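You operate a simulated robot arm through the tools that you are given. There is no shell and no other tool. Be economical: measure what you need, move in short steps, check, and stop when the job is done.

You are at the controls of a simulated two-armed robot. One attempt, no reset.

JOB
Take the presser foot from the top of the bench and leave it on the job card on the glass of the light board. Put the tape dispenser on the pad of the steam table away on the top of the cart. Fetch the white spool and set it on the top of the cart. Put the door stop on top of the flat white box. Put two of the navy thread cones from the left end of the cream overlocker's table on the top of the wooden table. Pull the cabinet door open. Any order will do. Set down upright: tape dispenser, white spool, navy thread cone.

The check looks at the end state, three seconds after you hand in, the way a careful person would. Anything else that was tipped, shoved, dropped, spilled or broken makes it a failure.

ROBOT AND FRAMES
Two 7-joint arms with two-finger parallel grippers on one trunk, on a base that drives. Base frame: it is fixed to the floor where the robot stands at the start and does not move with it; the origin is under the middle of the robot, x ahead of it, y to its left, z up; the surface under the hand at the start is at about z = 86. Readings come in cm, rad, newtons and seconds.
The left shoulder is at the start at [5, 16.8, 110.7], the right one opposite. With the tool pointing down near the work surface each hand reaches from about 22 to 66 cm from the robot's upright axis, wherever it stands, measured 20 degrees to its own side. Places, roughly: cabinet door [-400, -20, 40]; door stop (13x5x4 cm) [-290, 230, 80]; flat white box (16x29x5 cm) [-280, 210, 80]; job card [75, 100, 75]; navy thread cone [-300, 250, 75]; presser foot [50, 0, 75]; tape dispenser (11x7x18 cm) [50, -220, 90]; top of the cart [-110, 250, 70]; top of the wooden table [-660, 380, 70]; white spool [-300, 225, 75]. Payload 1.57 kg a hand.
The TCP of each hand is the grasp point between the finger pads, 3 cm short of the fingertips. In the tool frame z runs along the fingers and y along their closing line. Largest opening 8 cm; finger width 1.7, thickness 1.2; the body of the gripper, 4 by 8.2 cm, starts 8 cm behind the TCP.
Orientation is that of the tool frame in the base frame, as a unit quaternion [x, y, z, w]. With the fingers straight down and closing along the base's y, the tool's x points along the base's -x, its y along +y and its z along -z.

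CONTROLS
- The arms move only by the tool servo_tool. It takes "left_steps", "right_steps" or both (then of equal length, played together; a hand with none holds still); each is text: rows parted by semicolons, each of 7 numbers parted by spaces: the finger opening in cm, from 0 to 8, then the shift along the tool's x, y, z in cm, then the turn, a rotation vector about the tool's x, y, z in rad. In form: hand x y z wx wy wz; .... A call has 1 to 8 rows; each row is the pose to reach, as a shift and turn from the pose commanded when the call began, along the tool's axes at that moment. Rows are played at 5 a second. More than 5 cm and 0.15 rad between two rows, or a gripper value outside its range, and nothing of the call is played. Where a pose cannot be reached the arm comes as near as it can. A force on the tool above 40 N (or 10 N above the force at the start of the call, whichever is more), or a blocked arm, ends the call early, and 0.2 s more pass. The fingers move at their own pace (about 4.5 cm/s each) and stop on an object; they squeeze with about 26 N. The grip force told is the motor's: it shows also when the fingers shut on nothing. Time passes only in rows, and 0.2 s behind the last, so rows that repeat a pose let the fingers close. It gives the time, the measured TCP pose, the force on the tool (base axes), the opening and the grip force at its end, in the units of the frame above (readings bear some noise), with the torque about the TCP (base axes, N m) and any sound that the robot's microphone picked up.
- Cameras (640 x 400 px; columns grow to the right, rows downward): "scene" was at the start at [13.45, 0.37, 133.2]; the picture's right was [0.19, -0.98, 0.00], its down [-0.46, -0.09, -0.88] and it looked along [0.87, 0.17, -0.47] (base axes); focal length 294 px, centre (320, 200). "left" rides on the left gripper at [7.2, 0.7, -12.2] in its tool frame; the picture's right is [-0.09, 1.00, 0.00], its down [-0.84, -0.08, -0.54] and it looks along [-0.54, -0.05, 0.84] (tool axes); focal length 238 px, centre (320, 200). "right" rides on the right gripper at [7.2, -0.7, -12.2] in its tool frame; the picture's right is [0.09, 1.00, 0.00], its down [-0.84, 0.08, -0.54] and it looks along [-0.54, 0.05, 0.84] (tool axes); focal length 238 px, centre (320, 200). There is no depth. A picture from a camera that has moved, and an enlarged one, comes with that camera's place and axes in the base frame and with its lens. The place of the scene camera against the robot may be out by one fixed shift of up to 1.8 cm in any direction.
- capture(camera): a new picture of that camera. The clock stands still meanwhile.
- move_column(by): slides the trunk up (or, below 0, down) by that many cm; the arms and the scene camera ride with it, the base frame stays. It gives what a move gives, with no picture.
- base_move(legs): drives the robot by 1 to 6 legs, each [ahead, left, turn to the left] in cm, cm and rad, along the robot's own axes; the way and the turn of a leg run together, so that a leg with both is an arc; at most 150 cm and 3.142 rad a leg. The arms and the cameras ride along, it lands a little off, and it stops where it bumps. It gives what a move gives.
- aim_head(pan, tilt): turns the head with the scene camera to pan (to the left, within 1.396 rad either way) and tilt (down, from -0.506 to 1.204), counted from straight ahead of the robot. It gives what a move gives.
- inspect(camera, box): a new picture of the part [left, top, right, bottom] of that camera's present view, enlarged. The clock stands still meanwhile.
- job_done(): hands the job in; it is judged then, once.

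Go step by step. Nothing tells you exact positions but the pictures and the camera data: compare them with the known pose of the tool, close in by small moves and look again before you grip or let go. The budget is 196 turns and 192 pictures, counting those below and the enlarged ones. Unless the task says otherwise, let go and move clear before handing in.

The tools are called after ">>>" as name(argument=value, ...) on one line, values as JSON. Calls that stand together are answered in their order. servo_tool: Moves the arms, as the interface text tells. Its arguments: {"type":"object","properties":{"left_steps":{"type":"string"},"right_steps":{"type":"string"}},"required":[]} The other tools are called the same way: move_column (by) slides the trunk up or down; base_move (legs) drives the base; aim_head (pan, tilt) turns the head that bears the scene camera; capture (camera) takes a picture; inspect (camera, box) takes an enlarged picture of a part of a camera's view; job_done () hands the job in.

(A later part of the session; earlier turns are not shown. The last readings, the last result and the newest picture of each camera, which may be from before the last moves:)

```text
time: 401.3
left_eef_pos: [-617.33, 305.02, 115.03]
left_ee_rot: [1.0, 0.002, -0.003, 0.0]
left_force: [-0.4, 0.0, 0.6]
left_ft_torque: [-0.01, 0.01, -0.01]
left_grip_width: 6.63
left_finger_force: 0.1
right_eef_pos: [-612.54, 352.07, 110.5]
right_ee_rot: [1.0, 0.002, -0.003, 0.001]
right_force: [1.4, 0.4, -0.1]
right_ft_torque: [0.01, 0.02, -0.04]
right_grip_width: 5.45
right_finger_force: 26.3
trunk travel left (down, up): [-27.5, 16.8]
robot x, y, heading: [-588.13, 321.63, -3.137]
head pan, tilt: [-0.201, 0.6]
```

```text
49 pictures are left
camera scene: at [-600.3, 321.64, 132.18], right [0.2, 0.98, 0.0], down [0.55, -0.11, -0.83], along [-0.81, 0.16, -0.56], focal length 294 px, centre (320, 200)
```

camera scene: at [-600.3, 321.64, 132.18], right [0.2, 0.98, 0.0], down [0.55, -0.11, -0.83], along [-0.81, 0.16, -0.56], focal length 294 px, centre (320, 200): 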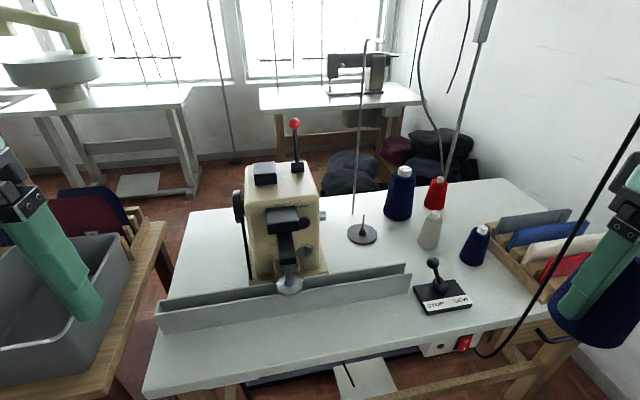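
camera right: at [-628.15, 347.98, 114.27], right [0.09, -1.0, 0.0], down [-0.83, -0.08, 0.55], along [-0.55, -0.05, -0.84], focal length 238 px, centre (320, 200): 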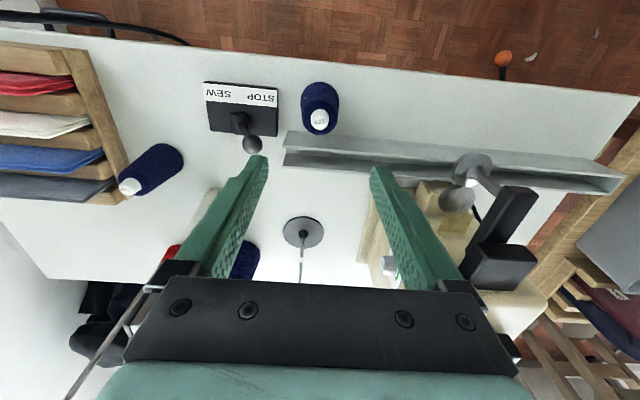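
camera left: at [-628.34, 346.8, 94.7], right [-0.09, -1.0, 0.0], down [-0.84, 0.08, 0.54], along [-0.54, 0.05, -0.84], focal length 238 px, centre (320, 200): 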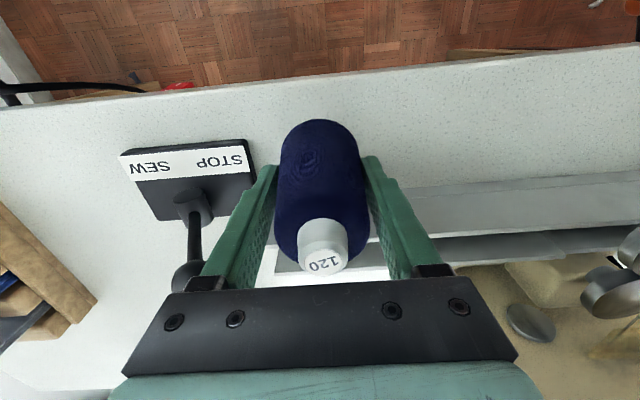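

>>> base_move(legs=[[0, -28, 0]])

>>> servo_tool(right_steps="0 -4.5 0 0 0 0 0; 0 -9 0 0 0 0 0; 0 -13.5 0 0 0 0 0; 0 -18 0 0 0 0 0; 0 -22 0 0 0 0 0; 0 -24 1.5 0 0 0 0; 0 -24.3 5 0 0 0 0")

>>> capture(camera="right")

>>> capture(camera="scene")

```text
time: 404.4
left_eef_pos: [-617.38, 333.19, 114.99]
left_ee_rot: [1.0, 0.002, -0.003, 0.0]
left_force: [1.4, 0.6, -0.3]
left_ft_torque: [-0.02, 0.02, -0.01]
left_grip_width: 6.6
left_finger_force: 0.0
right_eef_pos: [-612.84, 380.32, 110.64]
right_ee_rot: [1.0, 0.001, -0.004, 0.002]
right_force: [0.6, 0.4, -1.5]
right_ft_torque: [0.02, -0.01, 0.02]
right_grip_width: 5.43
right_finger_force: 25.7
trunk travel left (down, up): [-27.5, 16.8]
robot x, y, heading: [-588.58, 349.7, -3.133]
head pan, tilt: [-0.201, 0.6]
```

```text
time: 406.0
left_eef_pos: [-617.47, 333.27, 114.96]
left_ee_rot: [1.0, 0.001, -0.004, -0.002]
left_force: [1.0, 0.2, 0.4]
left_ft_torque: [0.04, 0.01, 0.0]
left_grip_width: 6.59
left_finger_force: 0.1
right_eef_pos: [-637.28, 375.07, 110.93]
right_ee_rot: [1.0, 0.001, -0.004, 0.001]
right_force: [-0.6, -0.5, -1.5]
right_ft_torque: [0.02, -0.03, 0.04]
right_grip_width: 5.44
right_finger_force: 26.4
trunk travel left (down, up): [-27.5, 16.8]
robot x, y, heading: [-588.34, 349.72, -3.134]
head pan, tilt: [-0.201, 0.6]
```

```text
48 pictures are left
camera right: at [-629.95, 376.02, 122.99], right [0.09, -1.0, 0.0], down [-0.83, -0.08, 0.55], along [-0.55, -0.05, -0.84], focal length 238 px, centre (320, 200)
```

right: 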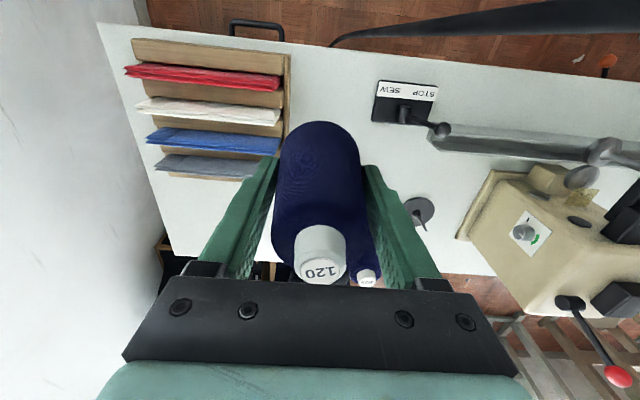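

```text
47 pictures are left
camera scene: at [-600.5, 349.87, 132.17], right [0.19, 0.98, 0.0], down [0.55, -0.11, -0.83], along [-0.81, 0.16, -0.56], focal length 294 px, centre (320, 200)
```

scene: 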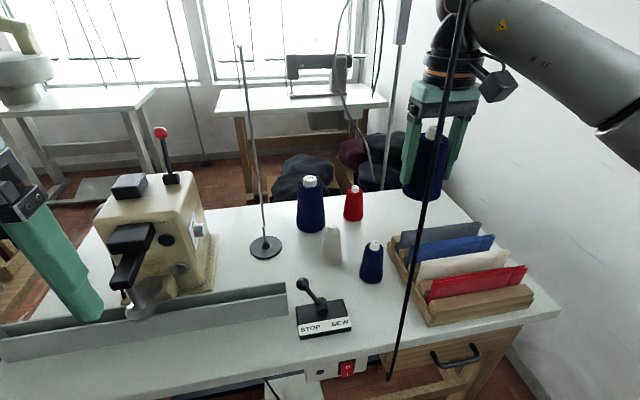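

The cable's lower end slants to about [-630, 374, 68], so the wrist camera would meet it at A1. I'll back the hand deeper and rotate it 90° so the camera is on the lever side (closing along x), then lower at about [-638.5, 372.5].

>>> servo_tool(right_steps="0 -3 -2 0 0 0 0; 0 -5.7 -3.9 0 0 0 0.14; 0 -5.7 -3.9 0 0 0 0.28; 0 -5.7 -3.9 0 0 0 0.42; 0 -5.7 -3.9 0 0 0 0.56; 0 -5.7 -3.9 0 0 0 0.7; 0 -5.7 -3.9 0 0 0 0.84; 0 -5.7 -3.9 0 0 0 0.98")

>>> servo_tool(right_steps="0 0 0 0 0 0 0.14; 0 0 0 0 0 0 0.28; 0 0 0 0 0 0 0.42; 0 0 0 0 0 0 0.56; 0 0 0 0 0 0 0.59")

>>> capture(camera="right")

>>> capture(camera="scene")

```text
time: 407.8
left_eef_pos: [-617.49, 333.2, 115.02]
left_ee_rot: [1.0, 0.001, -0.004, 0.0]
left_force: [0.1, -0.6, 0.8]
left_ft_torque: [0.02, -0.04, -0.03]
left_grip_width: 6.59
left_finger_force: 0.1
right_eef_pos: [-642.9, 379.32, 110.91]
right_ee_rot: [0.882, -0.471, -0.003, 0.003]
right_force: [-0.3, -0.6, -0.7]
right_ft_torque: [0.01, -0.01, 0.0]
right_grip_width: 5.44
right_finger_force: 26.1
trunk travel left (down, up): [-27.5, 16.8]
robot x, y, heading: [-588.18, 349.41, -3.138]
head pan, tilt: [-0.201, 0.6]
```

```text
time: 409.0
left_eef_pos: [-617.48, 333.22, 115.06]
left_ee_rot: [1.0, 0.002, -0.004, -0.002]
left_force: [-0.2, -0.1, -0.1]
left_ft_torque: [0.03, -0.01, 0.01]
left_grip_width: 6.6
left_finger_force: 0.1
right_eef_pos: [-642.8, 379.21, 110.82]
right_ee_rot: [0.708, -0.706, -0.002, 0.005]
right_force: [-0.9, 0.0, -1.2]
right_ft_torque: [-0.02, -0.04, 0.02]
right_grip_width: 5.44
right_finger_force: 26.2
trunk travel left (down, up): [-27.5, 16.8]
robot x, y, heading: [-588.28, 349.61, -3.139]
head pan, tilt: [-0.201, 0.6]
```

```text
46 pictures are left
camera right: at [-642.05, 372.05, 123.04], right [-1.0, -0.09, 0.01], down [-0.07, 0.84, 0.54], along [-0.06, 0.54, -0.84], focal length 238 px, centre (320, 200)
```

right: 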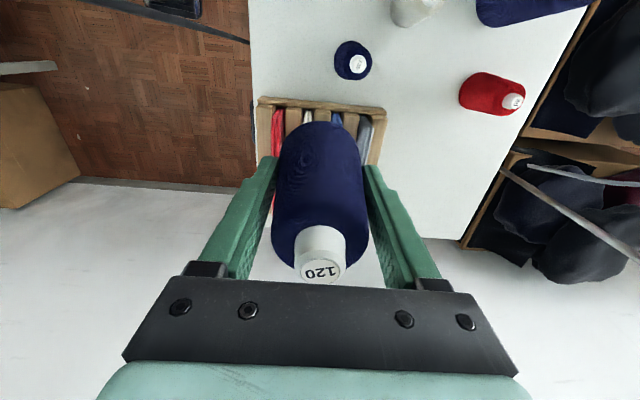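

```text
45 pictures are left
camera scene: at [-600.5, 349.92, 132.17], right [0.19, 0.98, 0.0], down [0.55, -0.11, -0.82], along [-0.81, 0.16, -0.57], focal length 294 px, centre (320, 200)
```

scene: 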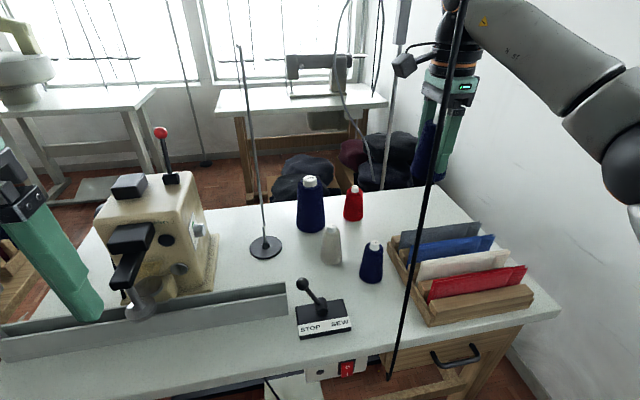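

>>> servo_tool(right_steps="0 3.2 -2.3 0 0 0 0; 0 6.4 -4.6 1.5 0 0 0; 0 6.4 -4.6 6 0 0 0; 0 6.4 -4.6 10.5 0 0 0; 0 6.4 -4.6 15 0 0 0; 0 6.4 -4.6 19.5 0 0 0; 0 6.4 -4.6 24 0 0 0; 0 6.4 -4.6 27.5 0 0 0")

>>> capture(camera="right")

>>> capture(camera="scene")

```text
time: 410.8
left_eef_pos: [-617.57, 333.25, 114.99]
left_ee_rot: [1.0, 0.002, -0.004, 0.0]
left_force: [0.9, -0.1, -0.2]
left_ft_torque: [-0.01, -0.02, 0.0]
left_grip_width: 6.58
left_finger_force: 0.0
right_eef_pos: [-638.65, 372.56, 83.3]
right_ee_rot: [0.709, -0.706, -0.002, 0.004]
right_force: [0.5, -1.1, -1.7]
right_ft_torque: [0.0, 0.03, -0.03]
right_grip_width: 5.44
right_finger_force: 26.2
trunk travel left (down, up): [-27.5, 16.8]
robot x, y, heading: [-588.42, 349.55, -3.133]
head pan, tilt: [-0.201, 0.6]
```

```text
44 pictures are left
camera right: at [-637.8, 365.61, 95.36], right [-1.0, -0.1, 0.01], down [-0.08, 0.84, 0.54], along [-0.06, 0.54, -0.84], focal length 238 px, centre (320, 200)
```

right: 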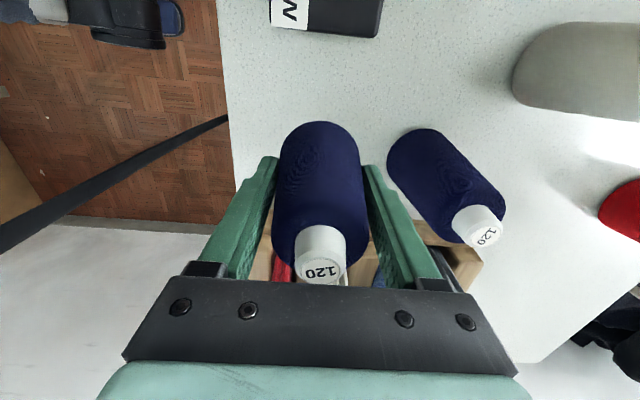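

```text
43 pictures are left
camera scene: at [-600.51, 349.93, 132.17], right [0.19, 0.98, 0.0], down [0.55, -0.11, -0.82], along [-0.81, 0.16, -0.57], focal length 294 px, centre (320, 200)
```

scene: 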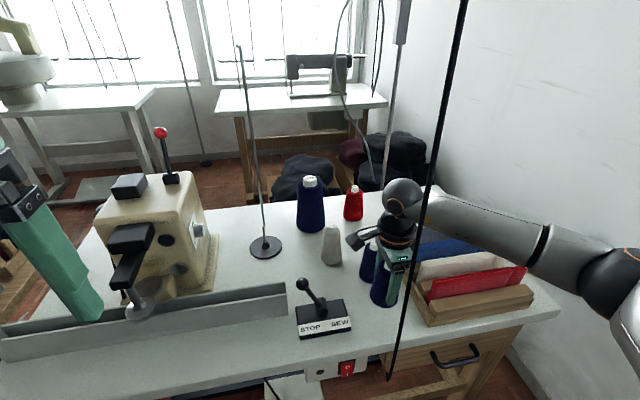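

>>> servo_tool(right_steps="0 0 -0.4 0.8 0 0 0; 0 0 -0.6 1.6 0 0 0; 0 0 -0.6 2.3 0 0 0; 0 0 -0.6 3.0 0 0 0; 0 0 -0.6 3.6 0 0 0; 0 0 -0.6 4.1 0 0 0; 0 0 -0.6 4.5 0 0 0")

>>> inspect(camera="scene", box=[320, 170, 480, 330])

```text
time: 412.6
left_eef_pos: [-617.29, 333.17, 114.97]
left_ee_rot: [1.0, 0.001, -0.005, -0.002]
left_force: [0.0, 0.1, -0.7]
left_ft_torque: [0.0, -0.02, -0.04]
left_grip_width: 6.6
left_finger_force: 0.1
right_eef_pos: [-637.99, 372.47, 79.48]
right_ee_rot: [0.708, -0.707, -0.005, 0.009]
right_force: [5.6, 0.7, 16.5]
right_ft_torque: [0.29, -0.41, -0.08]
right_grip_width: 5.47
right_finger_force: 26.2
trunk travel left (down, up): [-27.5, 16.8]
robot x, y, heading: [-588.41, 349.49, -3.14]
head pan, tilt: [-0.201, 0.6]
stopped in row 7 (right hand): the force on the tool passed its limit at 41 N (the readings are from after the stop); the commanded pose is now the measured one
```

```text
2.50 times, centred on (400, 250) of scene
camera zoom: at [-600.33, 349.87, 132.17], right [0.2, 0.98, 0.0], down [0.55, -0.11, -0.83], along [-0.81, 0.16, -0.56], focal length 735 px, centre (120, 75)
```

zoom: 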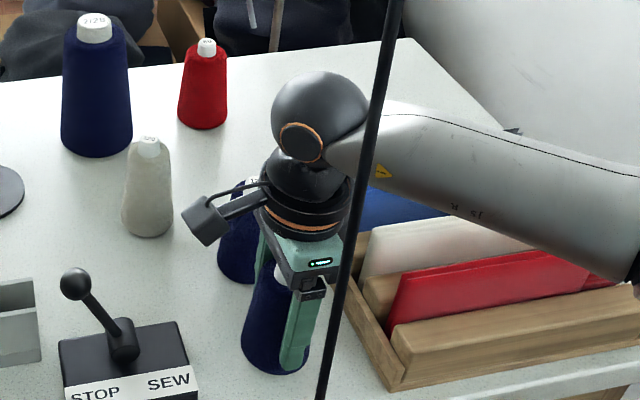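

Contact. I'll ease up, release, and rise straight up.

>>> servo_tool(right_steps="0 0 0 -0.3 0 0 0; 5.8 0 0 -0.3 0 0 0; 6.3 0 0 -0.3 0 0 0; 6.3 0 0 -0.3 0 0 0; 6.3 0 0 -4 0 0 0; 6.3 0 0 -8.5 0 0 0; 6.3 0 0 -13 0 0 0; 6.3 0 0 -17.5 0 0 0")

>>> servo_tool(right_steps="6.3 0 0 -4.5 0 0 0; 6.3 0 0 -9 0 0 0; 6.3 0 0 -13 0 0 0; 6.3 -3 2 -14 0 0 0; 6.3 -6 4 -14 0 0 0")

>>> capture(camera="scene")

```text
time: 414.4
left_eef_pos: [-617.38, 333.21, 114.94]
left_ee_rot: [1.0, 0.002, -0.003, -0.001]
left_force: [-0.9, -0.5, 0.1]
left_ft_torque: [0.01, 0.02, -0.01]
left_grip_width: 6.59
left_finger_force: 0.1
right_eef_pos: [-637.89, 372.71, 97.07]
right_ee_rot: [0.708, -0.707, -0.004, 0.007]
right_force: [-0.4, -0.3, -0.7]
right_ft_torque: [-0.02, 0.03, -0.02]
right_grip_width: 6.31
right_finger_force: 0.1
trunk travel left (down, up): [-27.5, 16.8]
robot x, y, heading: [-588.04, 349.91, -3.138]
head pan, tilt: [-0.201, 0.6]
```

```text
time: 415.6
left_eef_pos: [-617.47, 333.28, 114.96]
left_ee_rot: [1.0, 0.002, -0.003, 0.0]
left_force: [-0.1, 0.1, -0.1]
left_ft_torque: [0.01, -0.01, 0.0]
left_grip_width: 6.58
left_finger_force: 0.0
right_eef_pos: [-641.85, 378.82, 110.69]
right_ee_rot: [0.708, -0.706, -0.005, 0.007]
right_force: [-0.7, 0.4, -0.6]
right_ft_torque: [0.0, -0.05, 0.0]
right_grip_width: 6.26
right_finger_force: 0.0
trunk travel left (down, up): [-27.5, 16.8]
robot x, y, heading: [-588.34, 349.47, -3.141]
head pan, tilt: [-0.201, 0.6]
```

```text
41 pictures are left
camera scene: at [-600.49, 349.93, 132.17], right [0.2, 0.98, 0.0], down [0.55, -0.11, -0.82], along [-0.81, 0.16, -0.57], focal length 294 px, centre (320, 200)
```

scene: 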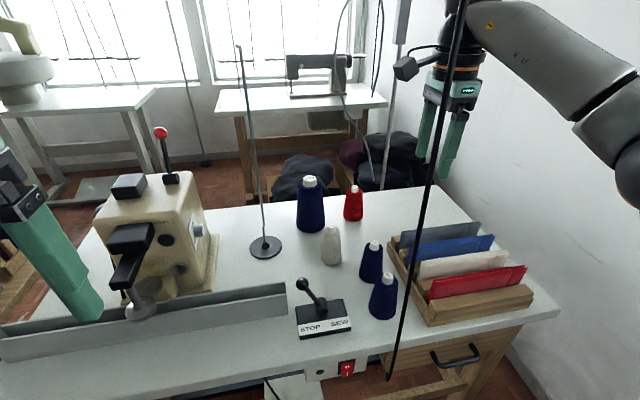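

Both cones stand in the pocket. I'll rotate the hand back and withdraw along the wall side of the cable.

>>> servo_tool(right_steps="6 0 0 0 0 0 -0.14; 6 0 0 0 0 0 -0.28; 6 0 0 0 0 0 -0.42; 6 0 0 0 0 0 -0.56; 6 0 0 0 0 0 -0.7; 6 0 0 0 0 0 -0.84; 6 0 0 0 0 0 -0.98; 6 0 0 0 0 0 -1.12")

>>> servo_tool(right_steps="6 0 0 0 0 0 -0.14; 6 0 0 0 0 0 -0.28; 6 0 0 0 0 0 -0.42; 6 0 0 0 0 0 -0.45")

>>> servo_tool(right_steps="6 0 -1 0 0 0 0; 6 4.5 -1 0 0 0 0; 6 9 -1 0 0 0 0; 6 13.5 -1 0 0 0 0; 6 18 -1 0 0 0 0; 6 22.5 -1 0 0 0 0; 6 27 -1 0 0 0 0; 6 30 -1 0 0 0 0")

```text
time: 417.4
left_eef_pos: [-617.44, 333.15, 115.1]
left_ee_rot: [1.0, 0.002, -0.003, -0.001]
left_force: [-0.2, 1.6, 0.5]
left_ft_torque: [-0.01, 0.02, 0.01]
left_grip_width: 6.6
left_finger_force: 0.1
right_eef_pos: [-641.55, 378.65, 110.71]
right_ee_rot: [0.975, -0.22, -0.007, 0.004]
right_force: [-0.3, -1.1, 0.0]
right_ft_torque: [-0.02, -0.02, 0.02]
right_grip_width: 5.98
right_finger_force: 0.1
trunk travel left (down, up): [-27.5, 16.8]
robot x, y, heading: [-588.34, 349.69, -3.14]
head pan, tilt: [-0.201, 0.6]
```

```text
time: 418.4
left_eef_pos: [-617.4, 333.25, 115.08]
left_ee_rot: [1.0, 0.002, -0.003, -0.001]
left_force: [-0.2, -0.2, 0.4]
left_ft_torque: [0.03, -0.04, -0.03]
left_grip_width: 6.64
left_finger_force: 0.1
right_eef_pos: [-641.56, 378.76, 110.71]
right_ee_rot: [1.0, 0.002, -0.008, 0.002]
right_force: [0.5, -0.8, -0.6]
right_ft_torque: [-0.01, -0.02, 0.0]
right_grip_width: 5.98
right_finger_force: 0.0
trunk travel left (down, up): [-27.5, 16.8]
robot x, y, heading: [-588.21, 349.52, -3.132]
head pan, tilt: [-0.201, 0.6]
```

```text
time: 420.2
left_eef_pos: [-617.46, 333.14, 114.99]
left_ee_rot: [1.0, 0.002, -0.003, 0.0]
left_force: [-0.1, -0.3, 0.6]
left_ft_torque: [0.01, -0.05, -0.01]
left_grip_width: 6.61
left_finger_force: 0.1
right_eef_pos: [-611.42, 379.97, 110.3]
right_ee_rot: [1.0, 0.001, -0.007, 0.003]
right_force: [0.8, 0.1, -0.1]
right_ft_torque: [0.03, -0.01, 0.03]
right_grip_width: 6.0
right_finger_force: 0.1
trunk travel left (down, up): [-27.5, 16.8]
robot x, y, heading: [-588.29, 349.49, -3.134]
head pan, tilt: [-0.201, 0.6]
```

Now the cabinet. I'll retreat and drive to the open floor east of it, still facing -x.

>>> base_move(legs=[[-8, 0, 0], [0, 140, 0], [0, 70, 0], [-140, 0, 0], [-98, 0, 0]])

>>> aim_head(pan=1.0, tilt=0.4)

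>>> capture(camera="scene")

```text
time: 450.7
left_eef_pos: [-366.3, 125.18, 115.03]
left_ee_rot: [1.0, -0.006, -0.004, -0.001]
left_force: [-0.7, 1.0, -0.2]
left_ft_torque: [0.03, -0.01, 0.01]
left_grip_width: 6.62
left_finger_force: 0.1
right_eef_pos: [-359.56, 171.89, 110.4]
right_ee_rot: [1.0, -0.006, -0.008, 0.001]
right_force: [1.4, -0.4, -1.4]
right_ft_torque: [-0.04, -0.02, -0.03]
right_grip_width: 5.99
right_finger_force: 0.1
trunk travel left (down, up): [-27.5, 16.8]
robot x, y, heading: [-336.79, 140.98, 3.139]
head pan, tilt: [-0.201, 0.6]
```

```text
time: 452.1
left_eef_pos: [-366.29, 125.21, 115.0]
left_ee_rot: [1.0, -0.006, -0.003, -0.001]
left_force: [-0.3, 0.6, 0.3]
left_ft_torque: [-0.01, 0.02, 0.01]
left_grip_width: 6.59
left_finger_force: 0.0
right_eef_pos: [-359.55, 171.8, 110.33]
right_ee_rot: [1.0, -0.006, -0.008, 0.002]
right_force: [-0.3, 0.4, -0.1]
right_ft_torque: [0.01, 0.04, -0.02]
right_grip_width: 6.03
right_finger_force: 0.1
trunk travel left (down, up): [-27.5, 16.8]
robot x, y, heading: [-336.93, 140.61, 3.132]
head pan, tilt: [1.0, 0.4]
```

```text
40 pictures are left
camera scene: at [-345.43, 132.04, 133.99], right [-0.84, 0.55, 0.0], down [0.21, 0.33, -0.92], along [-0.51, -0.77, -0.39], focal length 294 px, centre (320, 200)
```

scene: 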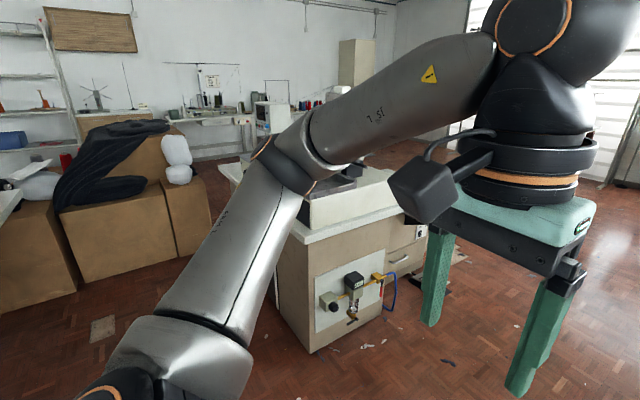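

>>> base_move(legs=[[-4, 0, 0.009], [0, 135, 0]])

>>> aim_head(pan=0.0, tilt=0.8)

>>> capture(camera="scene")

```text
time: 464.5
left_eef_pos: [-363.13, -8.15, 114.99]
left_ee_rot: [1.0, -0.007, -0.003, -0.001]
left_force: [-0.1, 0.5, -0.3]
left_ft_torque: [0.02, -0.02, 0.01]
left_grip_width: 6.6
left_finger_force: 0.0
right_eef_pos: [-356.54, 38.51, 110.45]
right_ee_rot: [1.0, -0.008, -0.008, 0.002]
right_force: [-0.2, -0.1, -0.6]
right_ft_torque: [0.0, -0.03, 0.01]
right_grip_width: 6.0
right_finger_force: 0.0
trunk travel left (down, up): [-27.5, 16.8]
robot x, y, heading: [-333.75, 7.68, 3.132]
head pan, tilt: [1.0, 0.4]
```

```text
time: 465.7
left_eef_pos: [-363.19, -8.18, 114.93]
left_ee_rot: [1.0, -0.005, -0.004, -0.001]
left_force: [-0.2, -0.4, 0.4]
left_ft_torque: [-0.02, -0.01, 0.01]
left_grip_width: 6.6
left_finger_force: 0.1
right_eef_pos: [-356.51, 38.43, 110.28]
right_ee_rot: [1.0, -0.008, -0.008, 0.002]
right_force: [-0.9, -0.4, 0.6]
right_ft_torque: [0.02, -0.01, 0.01]
right_grip_width: 5.98
right_finger_force: 0.1
trunk travel left (down, up): [-27.5, 16.8]
robot x, y, heading: [-333.88, 7.84, 3.132]
head pan, tilt: [0.0, 0.799]
```

```text
39 pictures are left
camera scene: at [-345.34, 6.53, 130.49], right [0.01, 1.0, 0.0], down [0.72, -0.01, -0.7], along [-0.7, 0.01, -0.72], focal length 294 px, centre (320, 200)
```

scene: 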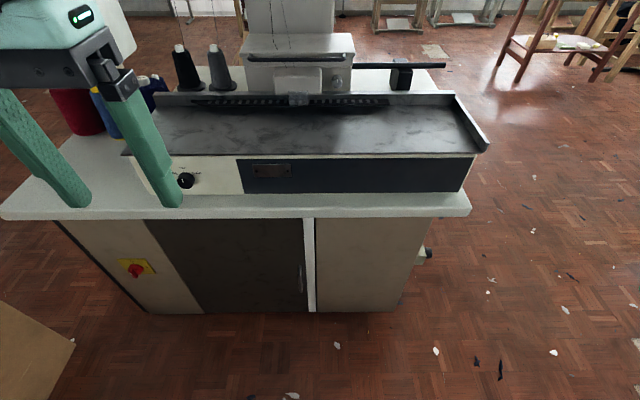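

The dark door has a vertical handle at its right edge, so it is hinged on the left. I'll zoom in.

>>> inspect(camera="scene", box=[130, 210, 350, 330])

>>> inspect(camera="scene", box=[270, 240, 340, 320])

```text
2.91 times, centred on (240, 270) of scene
camera zoom: at [-345.34, 6.53, 130.49], right [0.01, 1.0, 0.0], down [0.72, -0.01, -0.7], along [-0.7, 0.01, -0.72], focal length 856 px, centre (553, -4)
```

zoom: 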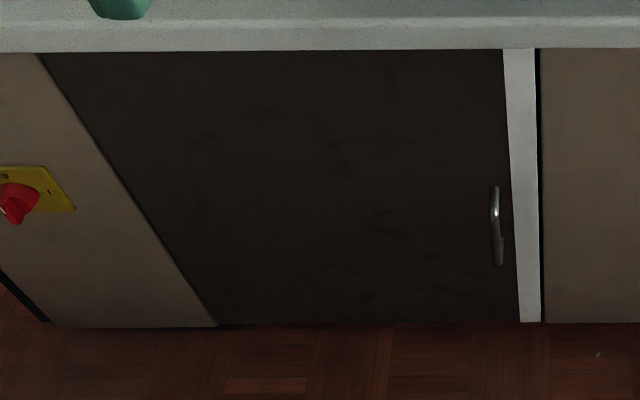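

```text
5.00 times, centred on (305, 280) of scene
camera zoom: at [-345.34, 6.53, 130.49], right [0.01, 1.0, 0.0], down [0.72, -0.01, -0.7], along [-0.7, 0.01, -0.72], focal length 1471 px, centre (395, -200)
```

zoom: 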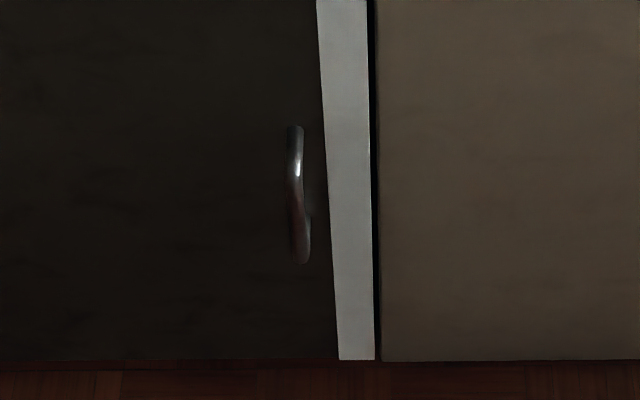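

The handle is vertical, at about [-398, -1], z 26–45, with the hinge at y of about -43. I'll lower the trunk and pitch the left hand 45° forward to grip the bar from the front.

>>> move_column(by=-27)

>>> servo_tool(left_steps="6 2 0 0 0 -0.13 0; 6 3 0 0 0 -0.26 0; 6 4 0 0 0 -0.39 0; 6 4 0 0 0 -0.52 0; 6 4 0 2 0 -0.65 0; 6 4 0 5 0 -0.785 0; 6 4 0 9 0 -0.785 0; 6 4 0 13 0 -0.785 0")

>>> capture(camera="left")

>>> capture(camera="scene")

```text
time: 468.5
left_eef_pos: [-363.17, -8.28, 88.05]
left_ee_rot: [1.0, -0.006, -0.004, 0.0]
left_force: [-1.0, -0.1, -0.8]
left_ft_torque: [-0.01, 0.01, -0.01]
left_grip_width: 6.62
left_finger_force: 0.1
right_eef_pos: [-356.56, 38.45, 83.26]
right_ee_rot: [1.0, -0.008, -0.008, 0.001]
right_force: [0.3, 1.2, 0.1]
right_ft_torque: [-0.02, -0.01, 0.0]
right_grip_width: 6.02
right_finger_force: 0.1
trunk travel left (down, up): [-0.5, 43.8]
robot x, y, heading: [-333.77, 8.02, 3.134]
head pan, tilt: [0.0, 0.799]
```

```text
time: 469.8
left_eef_pos: [-362.33, -8.25, 89.73]
left_ee_rot: [0.947, 0.099, -0.3, -0.056]
left_force: [-0.2, 0.5, -0.1]
left_ft_torque: [-0.01, -0.02, 0.0]
left_grip_width: 6.03
left_finger_force: 0.1
left hand out of reach, approached as far as the arm can: row 6
right_eef_pos: [-356.55, 38.48, 83.42]
right_ee_rot: [1.0, -0.008, -0.008, 0.002]
right_force: [-0.5, -0.6, 0.0]
right_ft_torque: [0.01, -0.01, -0.01]
right_grip_width: 6.01
right_finger_force: 0.1
trunk travel left (down, up): [-0.5, 43.8]
robot x, y, heading: [-333.95, 7.74, 3.131]
head pan, tilt: [0.0, 0.799]
stopped in row 6 (left hand): the arm was blocked; the commanded pose is now the measured one
```

```text
36 pictures are left
camera left: at [-349.4, -7.75, 95.54], right [0.08, -0.99, -0.11], down [-0.37, -0.14, 0.92], along [-0.93, -0.03, -0.37], focal length 238 px, centre (320, 200)
```

left: 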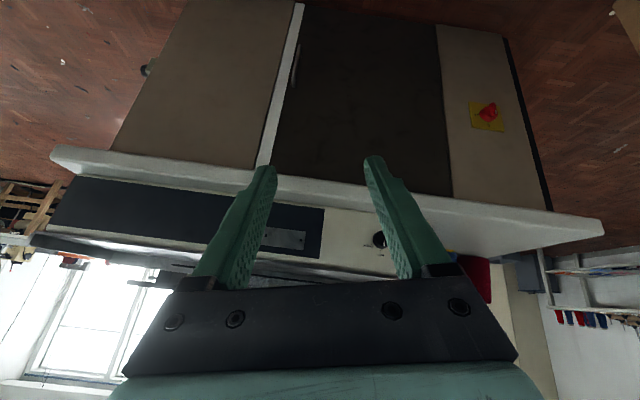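

```text
35 pictures are left
camera scene: at [-344.95, 6.18, 102.87], right [-0.03, 1.0, 0.0], down [0.77, 0.03, -0.64], along [-0.64, -0.02, -0.77], focal length 294 px, centre (320, 200)
```

scene: 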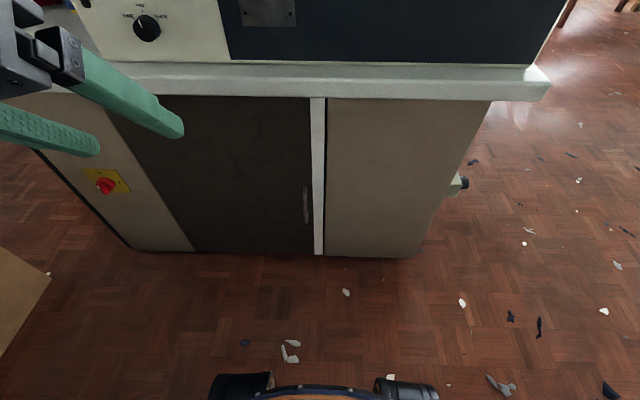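

The arm was cramped near the body. I'll extend forward and down first, then correct the orientation.

>>> servo_tool(left_steps="6 0.4 -0.4 4.3 0 0 0; 6 0.8 -0.8 8.6 0 0 0; 6 1.2 -1.2 12.9 0 0 0; 6 1.6 -1.6 17.2 0 0 0; 6 2 -2 21.5 0 0 0; 6 2.4 -2.2 25.8 0 0 0; 6 2.7 -2.4 30 0 0 0; 6 2.7 -2.4 30 0 0 0")

>>> capture(camera="scene")

```text
time: 471.6
left_eef_pos: [-377.7, -4.31, 64.09]
left_ee_rot: [0.947, 0.092, -0.303, -0.053]
left_force: [0.2, 0.2, -0.2]
left_ft_torque: [0.01, 0.0, -0.03]
left_grip_width: 6.0
left_finger_force: 0.1
right_eef_pos: [-356.52, 38.57, 83.44]
right_ee_rot: [1.0, -0.008, -0.008, 0.001]
right_force: [-0.1, 0.4, 0.2]
right_ft_torque: [0.0, 0.02, -0.02]
right_grip_width: 6.0
right_finger_force: 0.1
trunk travel left (down, up): [-0.5, 43.8]
robot x, y, heading: [-333.92, 7.62, 3.134]
head pan, tilt: [0.0, 0.799]
```

```text
34 pictures are left
camera scene: at [-345.35, 6.54, 103.48], right [0.01, 1.0, 0.0], down [0.72, -0.01, -0.7], along [-0.7, 0.01, -0.72], focal length 294 px, centre (320, 200)
```

scene: 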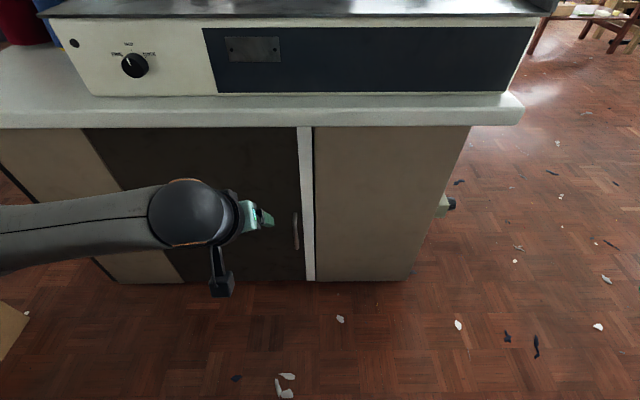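

I'll correct the hand's orientation while moving closer, then look through the left camera.

>>> servo_tool(left_steps="6 0.4 -0.4 3.5 -0.01 -0.06 0.07; 6 0.8 -0.8 7 -0.02 -0.11 0.14; 6 1.2 -1.1 10.6 -0.027 -0.165 0.21; 6 1.46 -1.4 14.2 -0.027 -0.165 0.21; 6 1.46 -1.4 14.2 -0.027 -0.165 0.21")

>>> capture(camera="left")

>>> capture(camera="scene")

```text
time: 472.8
left_eef_pos: [-385.07, -1.82, 51.92]
left_ee_rot: [0.924, 0.0, -0.383, 0.001]
left_force: [0.0, 0.7, 0.4]
left_ft_torque: [0.01, -0.02, 0.02]
left_grip_width: 6.0
left_finger_force: 0.1
right_eef_pos: [-356.5, 38.52, 83.32]
right_ee_rot: [1.0, -0.008, -0.008, 0.002]
right_force: [0.1, 0.1, -0.8]
right_ft_torque: [-0.02, -0.02, -0.01]
right_grip_width: 6.01
right_finger_force: 0.1
trunk travel left (down, up): [-0.5, 43.8]
robot x, y, heading: [-333.57, 7.92, 3.129]
head pan, tilt: [0.0, 0.799]
```

```text
33 pictures are left
camera left: at [-371.47, -2.31, 55.47], right [-0.06, -1.0, 0.07], down [-0.21, 0.08, 0.98], along [-0.98, 0.05, -0.21], focal length 238 px, centre (320, 200)
```

left: 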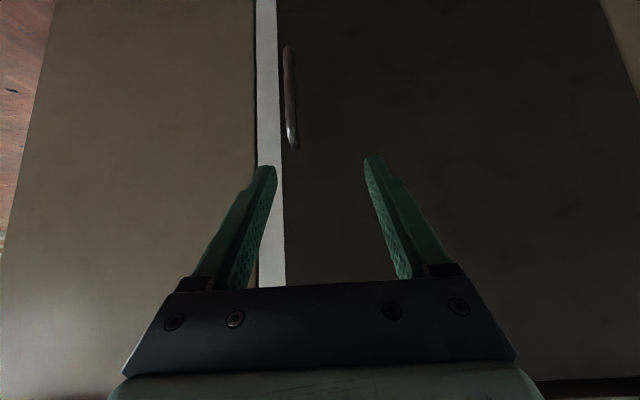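

```text
32 pictures are left
camera scene: at [-345.35, 6.54, 103.48], right [0.01, 1.0, 0.0], down [0.72, -0.01, -0.7], along [-0.7, 0.01, -0.72], focal length 294 px, centre (320, 200)
```

scene: 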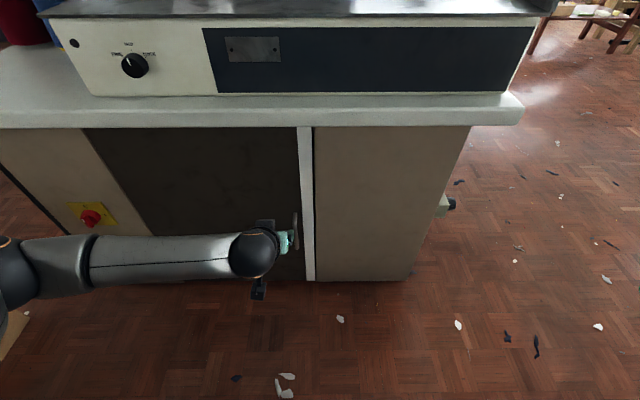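

The orientation is exact. The handle is at y of about 1.85, z 28–43, so I'll move to a pre-grasp in front of it.

>>> servo_tool(left_steps="6 0.5 -2 3 0 0 0; 6 1 -3.67 6 0 0 0; 6 1.06 -3.67 10 0 0 0; 6 1.06 -3.67 12.6 0 0 0; 6 1.06 -3.67 12.6 0 0 0")

>>> capture(camera="left")

>>> inspect(camera="scene", box=[230, 170, 370, 300])

```text
time: 474.0
left_eef_pos: [-393.38, 2.13, 42.41]
left_ee_rot: [0.924, 0.0, -0.383, 0.0]
left_force: [-0.2, -0.5, 1.0]
left_ft_torque: [-0.02, 0.0, 0.0]
left_grip_width: 6.0
left_finger_force: 0.1
right_eef_pos: [-356.41, 38.47, 83.34]
right_ee_rot: [1.0, -0.008, -0.008, 0.002]
right_force: [0.1, 1.3, 0.3]
right_ft_torque: [-0.03, 0.02, 0.02]
right_grip_width: 6.0
right_finger_force: 0.0
trunk travel left (down, up): [-0.5, 43.8]
robot x, y, heading: [-333.29, 7.65, 3.13]
head pan, tilt: [0.0, 0.799]
```

```text
31 pictures are left
camera left: at [-379.75, 1.58, 45.88], right [-0.06, -1.0, 0.07], down [-0.21, 0.08, 0.98], along [-0.98, 0.05, -0.21], focal length 238 px, centre (320, 200)
```

left: 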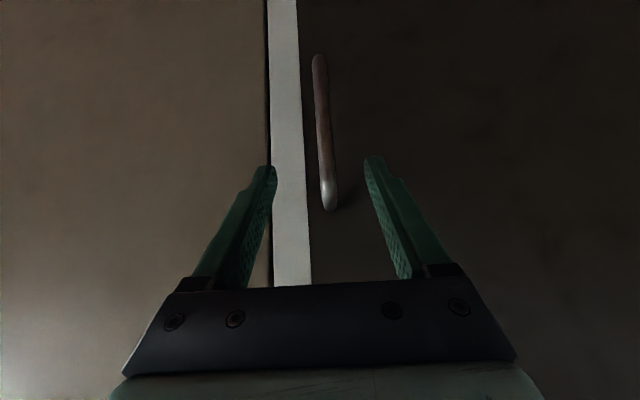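

```text
3.08 times, centred on (300, 235) of scene
camera zoom: at [-345.35, 6.55, 103.48], right [0.01, 1.0, 0.0], down [0.72, -0.01, -0.7], along [-0.7, 0.01, -0.72], focal length 905 px, centre (382, 92)
```

zoom: 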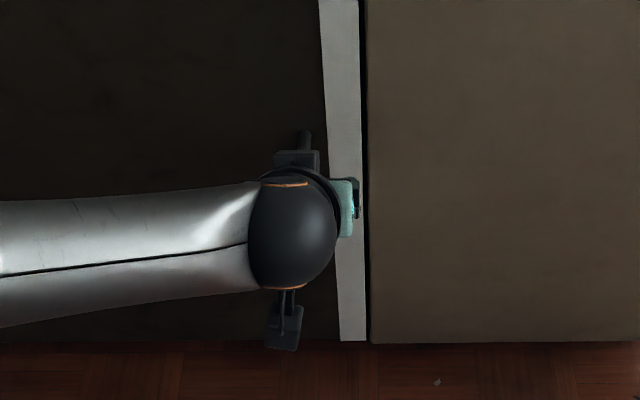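

>>> servo_tool(left_steps="6 0 0.2 2 0 0 0; 6 0 0.2 4 0 0 0; 6 0 0.2 6 0 0 0; 6 0 0.2 7 0 0 0; 6 0 0.2 7 0 0 0")

>>> capture(camera="left")

```text
time: 474.9
left_eef_pos: [-397.38, 2.23, 37.63]
left_ee_rot: [0.926, 0.001, -0.378, -0.003]
left_force: [1.2, 0.7, -1.6]
left_ft_torque: [0.03, -0.11, 0.0]
left_grip_width: 5.96
left_finger_force: 0.1
right_eef_pos: [-356.48, 38.37, 83.34]
right_ee_rot: [1.0, -0.007, -0.009, 0.002]
right_force: [0.7, -0.7, 0.1]
right_ft_torque: [-0.02, 0.0, 0.02]
right_grip_width: 6.0
right_finger_force: 0.0
trunk travel left (down, up): [-0.5, 43.8]
robot x, y, heading: [-333.33, 7.73, 3.129]
head pan, tilt: [0.0, 0.799]
stopped in row 4 (left hand): the force on the tool passed its limit at 95 N (the readings are from after the stop); the commanded pose is now the measured one
```

```text
29 pictures are left
camera left: at [-383.77, 1.64, 41.17], right [-0.07, -1.0, 0.06], down [-0.22, 0.07, 0.97], along [-0.97, 0.05, -0.22], focal length 238 px, centre (320, 200)
```

left: 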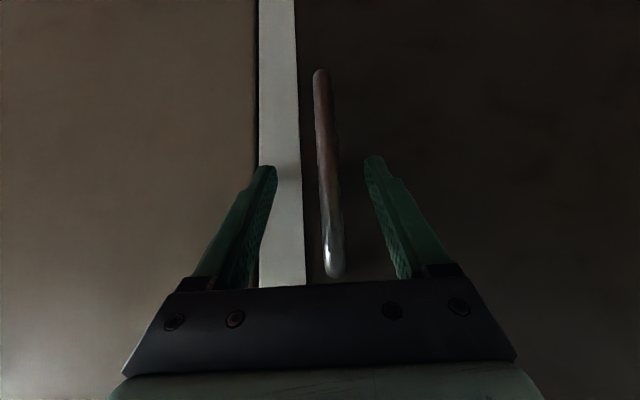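

The fingertips met the door face with the bar between the fingers. I'll back off slightly and close.

>>> servo_tool(left_steps="6 0 0 -0.5 0 0 0; 0 0 0 -0.5 0 0 0; 0 0 0 -0.5 0 0 0; 0 0 0 -0.5 0 0 0; 0 0 0 -0.5 0 0 0; 0 0 0 -0.5 0 0 0")

>>> capture(camera="left")

```text
time: 476.3
left_eef_pos: [-397.23, 1.59, 37.78]
left_ee_rot: [0.925, 0.005, -0.379, 0.003]
left_force: [4.9, -21.0, 2.7]
left_ft_torque: [0.28, -0.04, -0.15]
left_grip_width: 1.17
left_finger_force: 29.1
right_eef_pos: [-356.39, 38.46, 83.25]
right_ee_rot: [1.0, -0.008, -0.008, 0.003]
right_force: [0.6, -0.5, 0.1]
right_ft_torque: [-0.02, -0.02, -0.01]
right_grip_width: 6.01
right_finger_force: 0.1
trunk travel left (down, up): [-0.5, 43.8]
robot x, y, heading: [-333.73, 7.35, 3.13]
head pan, tilt: [0.0, 0.799]
```

```text
28 pictures are left
camera left: at [-383.56, 1.2, 41.51], right [-0.06, -1.0, 0.07], down [-0.22, 0.08, 0.97], along [-0.97, 0.04, -0.22], focal length 238 px, centre (320, 200)
```

left: 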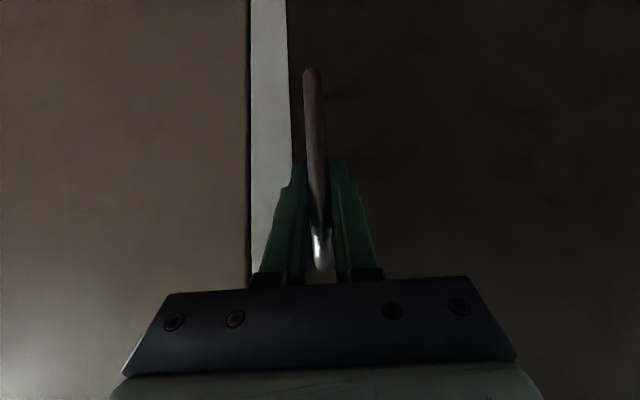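

The bar is gripped. I'll pull along the door's arc (radius about 44 cm) with a matching yaw.

>>> servo_tool(left_steps="0 1.5 0.4 -1.5 0.035 0 0.035; 0 3.15 0.6 -3.15 0.07 0 0.07; 0 4.7 0.9 -4.7 0.105 0 0.105; 0 6.26 1.3 -6.26 0.141 0 0.141; 0 7.8 1.8 -7.8 0.177 0 0.177; 0 9.3 2.4 -9.3 0.212 0 0.212; 0 9.3 2.4 -9.3 0.212 0 0.212")

>>> capture(camera="scene")

```text
time: 477.4
left_eef_pos: [-388.32, -0.04, 37.95]
left_ee_rot: [0.923, -0.083, -0.374, -0.027]
left_force: [-0.8, -1.1, -3.1]
left_ft_torque: [0.53, -0.57, 0.05]
left_grip_width: 1.17
left_finger_force: 28.8
left hand out of reach, approached as far as the arm can: row 4, 5
right_eef_pos: [-356.53, 38.42, 83.4]
right_ee_rot: [1.0, -0.007, -0.007, 0.001]
right_force: [0.1, -0.3, 0.2]
right_ft_torque: [0.0, -0.04, 0.03]
right_grip_width: 6.0
right_finger_force: 0.3
trunk travel left (down, up): [-0.5, 43.8]
robot x, y, heading: [-334.05, 7.81, 3.134]
head pan, tilt: [0.0, 0.799]
stopped in row 5 (left hand): the force on the tool passed its limit at 42 N (the readings are from after the stop); the commanded pose is now the measured one
```

```text
27 pictures are left
camera scene: at [-345.32, 6.46, 103.48], right [0.01, 1.0, 0.0], down [0.72, -0.01, -0.7], along [-0.7, 0.01, -0.72], focal length 294 px, centre (320, 200)
```

scene: 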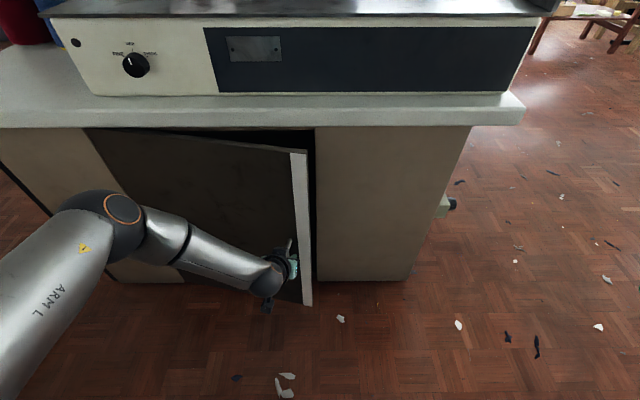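

The door opened about 0.2 rad. I'll keep the grip and pull further by driving the base back along the arc.

>>> base_move(legs=[[-6, 1.7, 0], [-6, 2.6, 0]])

>>> capture(camera="scene")

```text
time: 479.1
left_eef_pos: [-376.63, -5.48, 38.02]
left_ee_rot: [0.922, -0.075, -0.378, -0.019]
left_force: [-1.3, -0.5, -0.8]
left_ft_torque: [0.68, 0.08, 0.01]
left_grip_width: 1.2
left_finger_force: 29.7
right_eef_pos: [-344.47, 33.85, 83.29]
right_ee_rot: [1.0, -0.006, -0.008, 0.002]
right_force: [-0.4, -0.2, 0.1]
right_ft_torque: [0.03, 0.01, 0.01]
right_grip_width: 6.0
right_finger_force: 0.2
trunk travel left (down, up): [-0.5, 43.8]
robot x, y, heading: [-322.03, 3.23, 3.131]
head pan, tilt: [0.0, 0.799]
stopped in leg 2: the force on the tool passed its limit at 41 N (the readings are from after the stop); the commanded pose is now the measured one
```

```text
26 pictures are left
camera scene: at [-333.22, 2.03, 103.49], right [0.01, 1.0, 0.0], down [0.72, -0.01, -0.7], along [-0.7, 0.01, -0.72], focal length 294 px, centre (320, 200)
```

scene: 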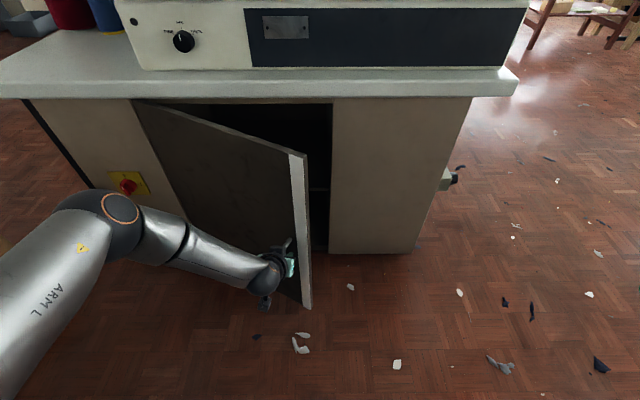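

The door is open about 35–40°. I'll release the handle, move the hand around the free edge, and push the door wider from inside.

>>> servo_tool(left_steps="5 0 0 0 0 0 0; 6 0 0 0 0 0 0; 6 0 0 -4 0 0 0; 6 0 0 -8.5 0 0 0; 4 -1.5 -4.5 -9.5 0 0 0; 2 -2.7 -9.2 -10 0 0 0; 0 -4 -13.8 -10.5 0 0 0; 0 -4 -13.8 -10.5 0 0 0")

>>> capture(camera="scene")

>>> capture(camera="left")

```text
time: 480.9
left_eef_pos: [-369.94, 7.84, 47.75]
left_ee_rot: [0.922, -0.078, -0.378, -0.018]
left_force: [0.1, -0.7, -0.7]
left_ft_torque: [0.01, 0.03, 0.02]
left_grip_width: 0.0
left_finger_force: 13.5
right_eef_pos: [-344.43, 33.94, 83.27]
right_ee_rot: [1.0, -0.007, -0.007, 0.003]
right_force: [-0.4, 0.5, 0.1]
right_ft_torque: [0.01, 0.04, 0.0]
right_grip_width: 6.01
right_finger_force: 0.0
trunk travel left (down, up): [-0.5, 43.8]
robot x, y, heading: [-321.49, 3.54, 3.132]
head pan, tilt: [0.0, 0.799]
```

```text
25 pictures are left
camera scene: at [-333.2, 2.05, 103.48], right [0.01, 1.0, 0.0], down [0.72, -0.01, -0.7], along [-0.7, 0.01, -0.72], focal length 294 px, centre (320, 200)
```

scene: 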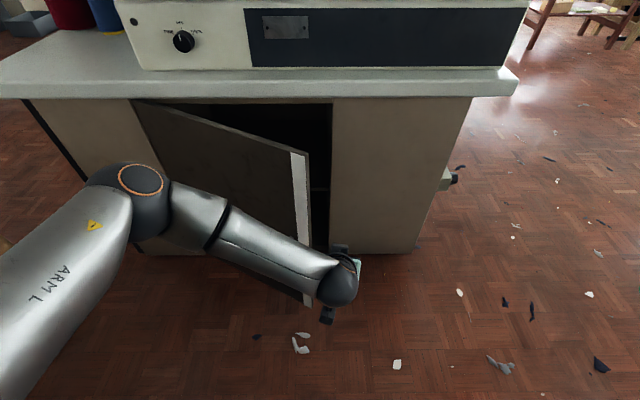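

```text
24 pictures are left
camera left: at [-356.61, 5.25, 51.54], right [-0.22, -0.97, 0.09], down [-0.2, 0.14, 0.97], along [-0.96, 0.19, -0.22], focal length 238 px, centre (320, 200)
```

left: 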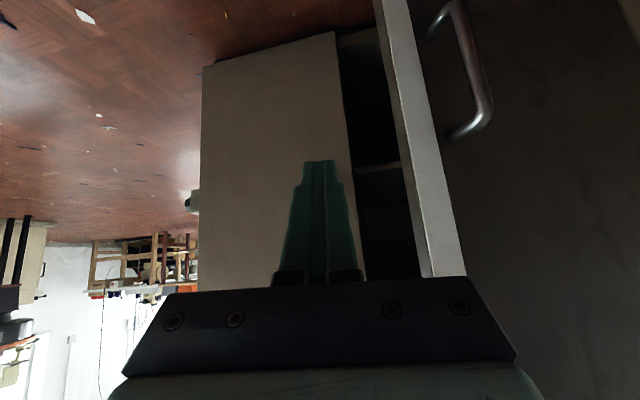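

>>> servo_tool(left_steps="0 -2.2 0.9 3.3 0 0 0; 0 -4.5 1.7 6.6 0 0 0; 0 -6.7 2.5 9.9 0 0 0; 0 -9 3.4 13.2 0 0 0; 0 -11.2 4.26 16.5 0 0 0; 0 -11.2 4.26 16.5 0 0 0")

>>> capture(camera="scene")

```text
time: 482.3
left_eef_pos: [-387.78, 7.15, 44.49]
left_ee_rot: [0.923, -0.078, -0.377, -0.022]
left_force: [5.6, 13.5, -1.8]
left_ft_torque: [-0.87, 0.65, 1.55]
left_grip_width: 0.01
left_finger_force: 21.0
left hand out of reach, approached as far as the arm can: row 5, 6
right_eef_pos: [-344.29, 34.04, 83.29]
right_ee_rot: [1.0, -0.006, -0.007, 0.003]
right_force: [-0.1, 0.7, 0.4]
right_ft_torque: [0.01, -0.01, -0.02]
right_grip_width: 6.0
right_finger_force: 0.1
trunk travel left (down, up): [-0.5, 43.8]
robot x, y, heading: [-321.52, 3.52, 3.134]
head pan, tilt: [0.0, 0.799]
```

```text
23 pictures are left
camera scene: at [-333.19, 2.1, 103.48], right [0.01, 1.0, 0.0], down [0.72, -0.01, -0.7], along [-0.7, 0.01, -0.72], focal length 294 px, centre (320, 200)
```

scene: 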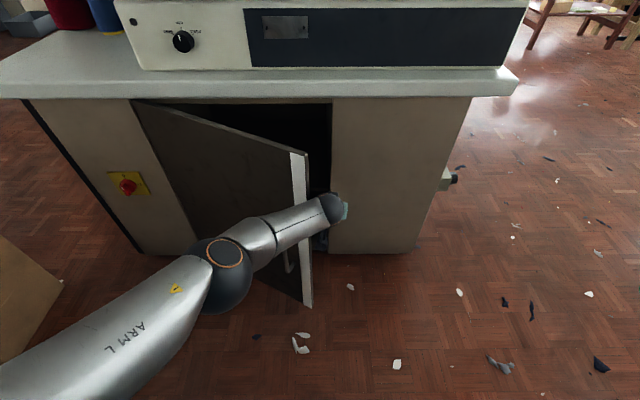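

The hand is hooked behind the free edge. I'll drive back and left so the hand draws the door further along its arc.

>>> base_move(legs=[[-3, 5, 0], [-8, 7, 0]])

>>> capture(camera="scene")

```text
time: 483.1
left_eef_pos: [-386.53, 6.66, 44.57]
left_ee_rot: [0.923, -0.082, -0.375, -0.028]
left_force: [-0.4, -0.2, -0.3]
left_ft_torque: [-0.05, 0.01, 0.04]
left_grip_width: 0.01
left_finger_force: 21.4
right_eef_pos: [-343.53, 32.59, 83.33]
right_ee_rot: [1.0, -0.007, -0.009, 0.002]
right_force: [0.9, 1.2, -0.4]
right_ft_torque: [0.04, -0.01, 0.03]
right_grip_width: 6.0
right_finger_force: 0.0
trunk travel left (down, up): [-0.5, 43.8]
robot x, y, heading: [-320.93, 2.01, 3.129]
head pan, tilt: [0.0, 0.799]
stopped in leg 1: the robot was blocked; the commanded pose is now the measured one
```

```text
22 pictures are left
camera scene: at [-332.36, 0.72, 103.48], right [0.01, 1.0, 0.0], down [0.72, -0.01, -0.7], along [-0.7, 0.01, -0.72], focal length 294 px, centre (320, 200)
```

scene: 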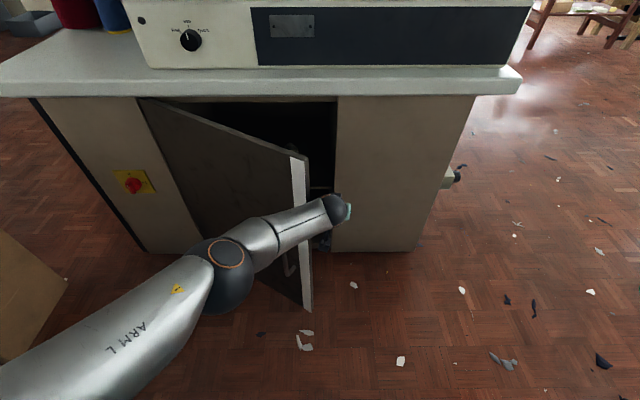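

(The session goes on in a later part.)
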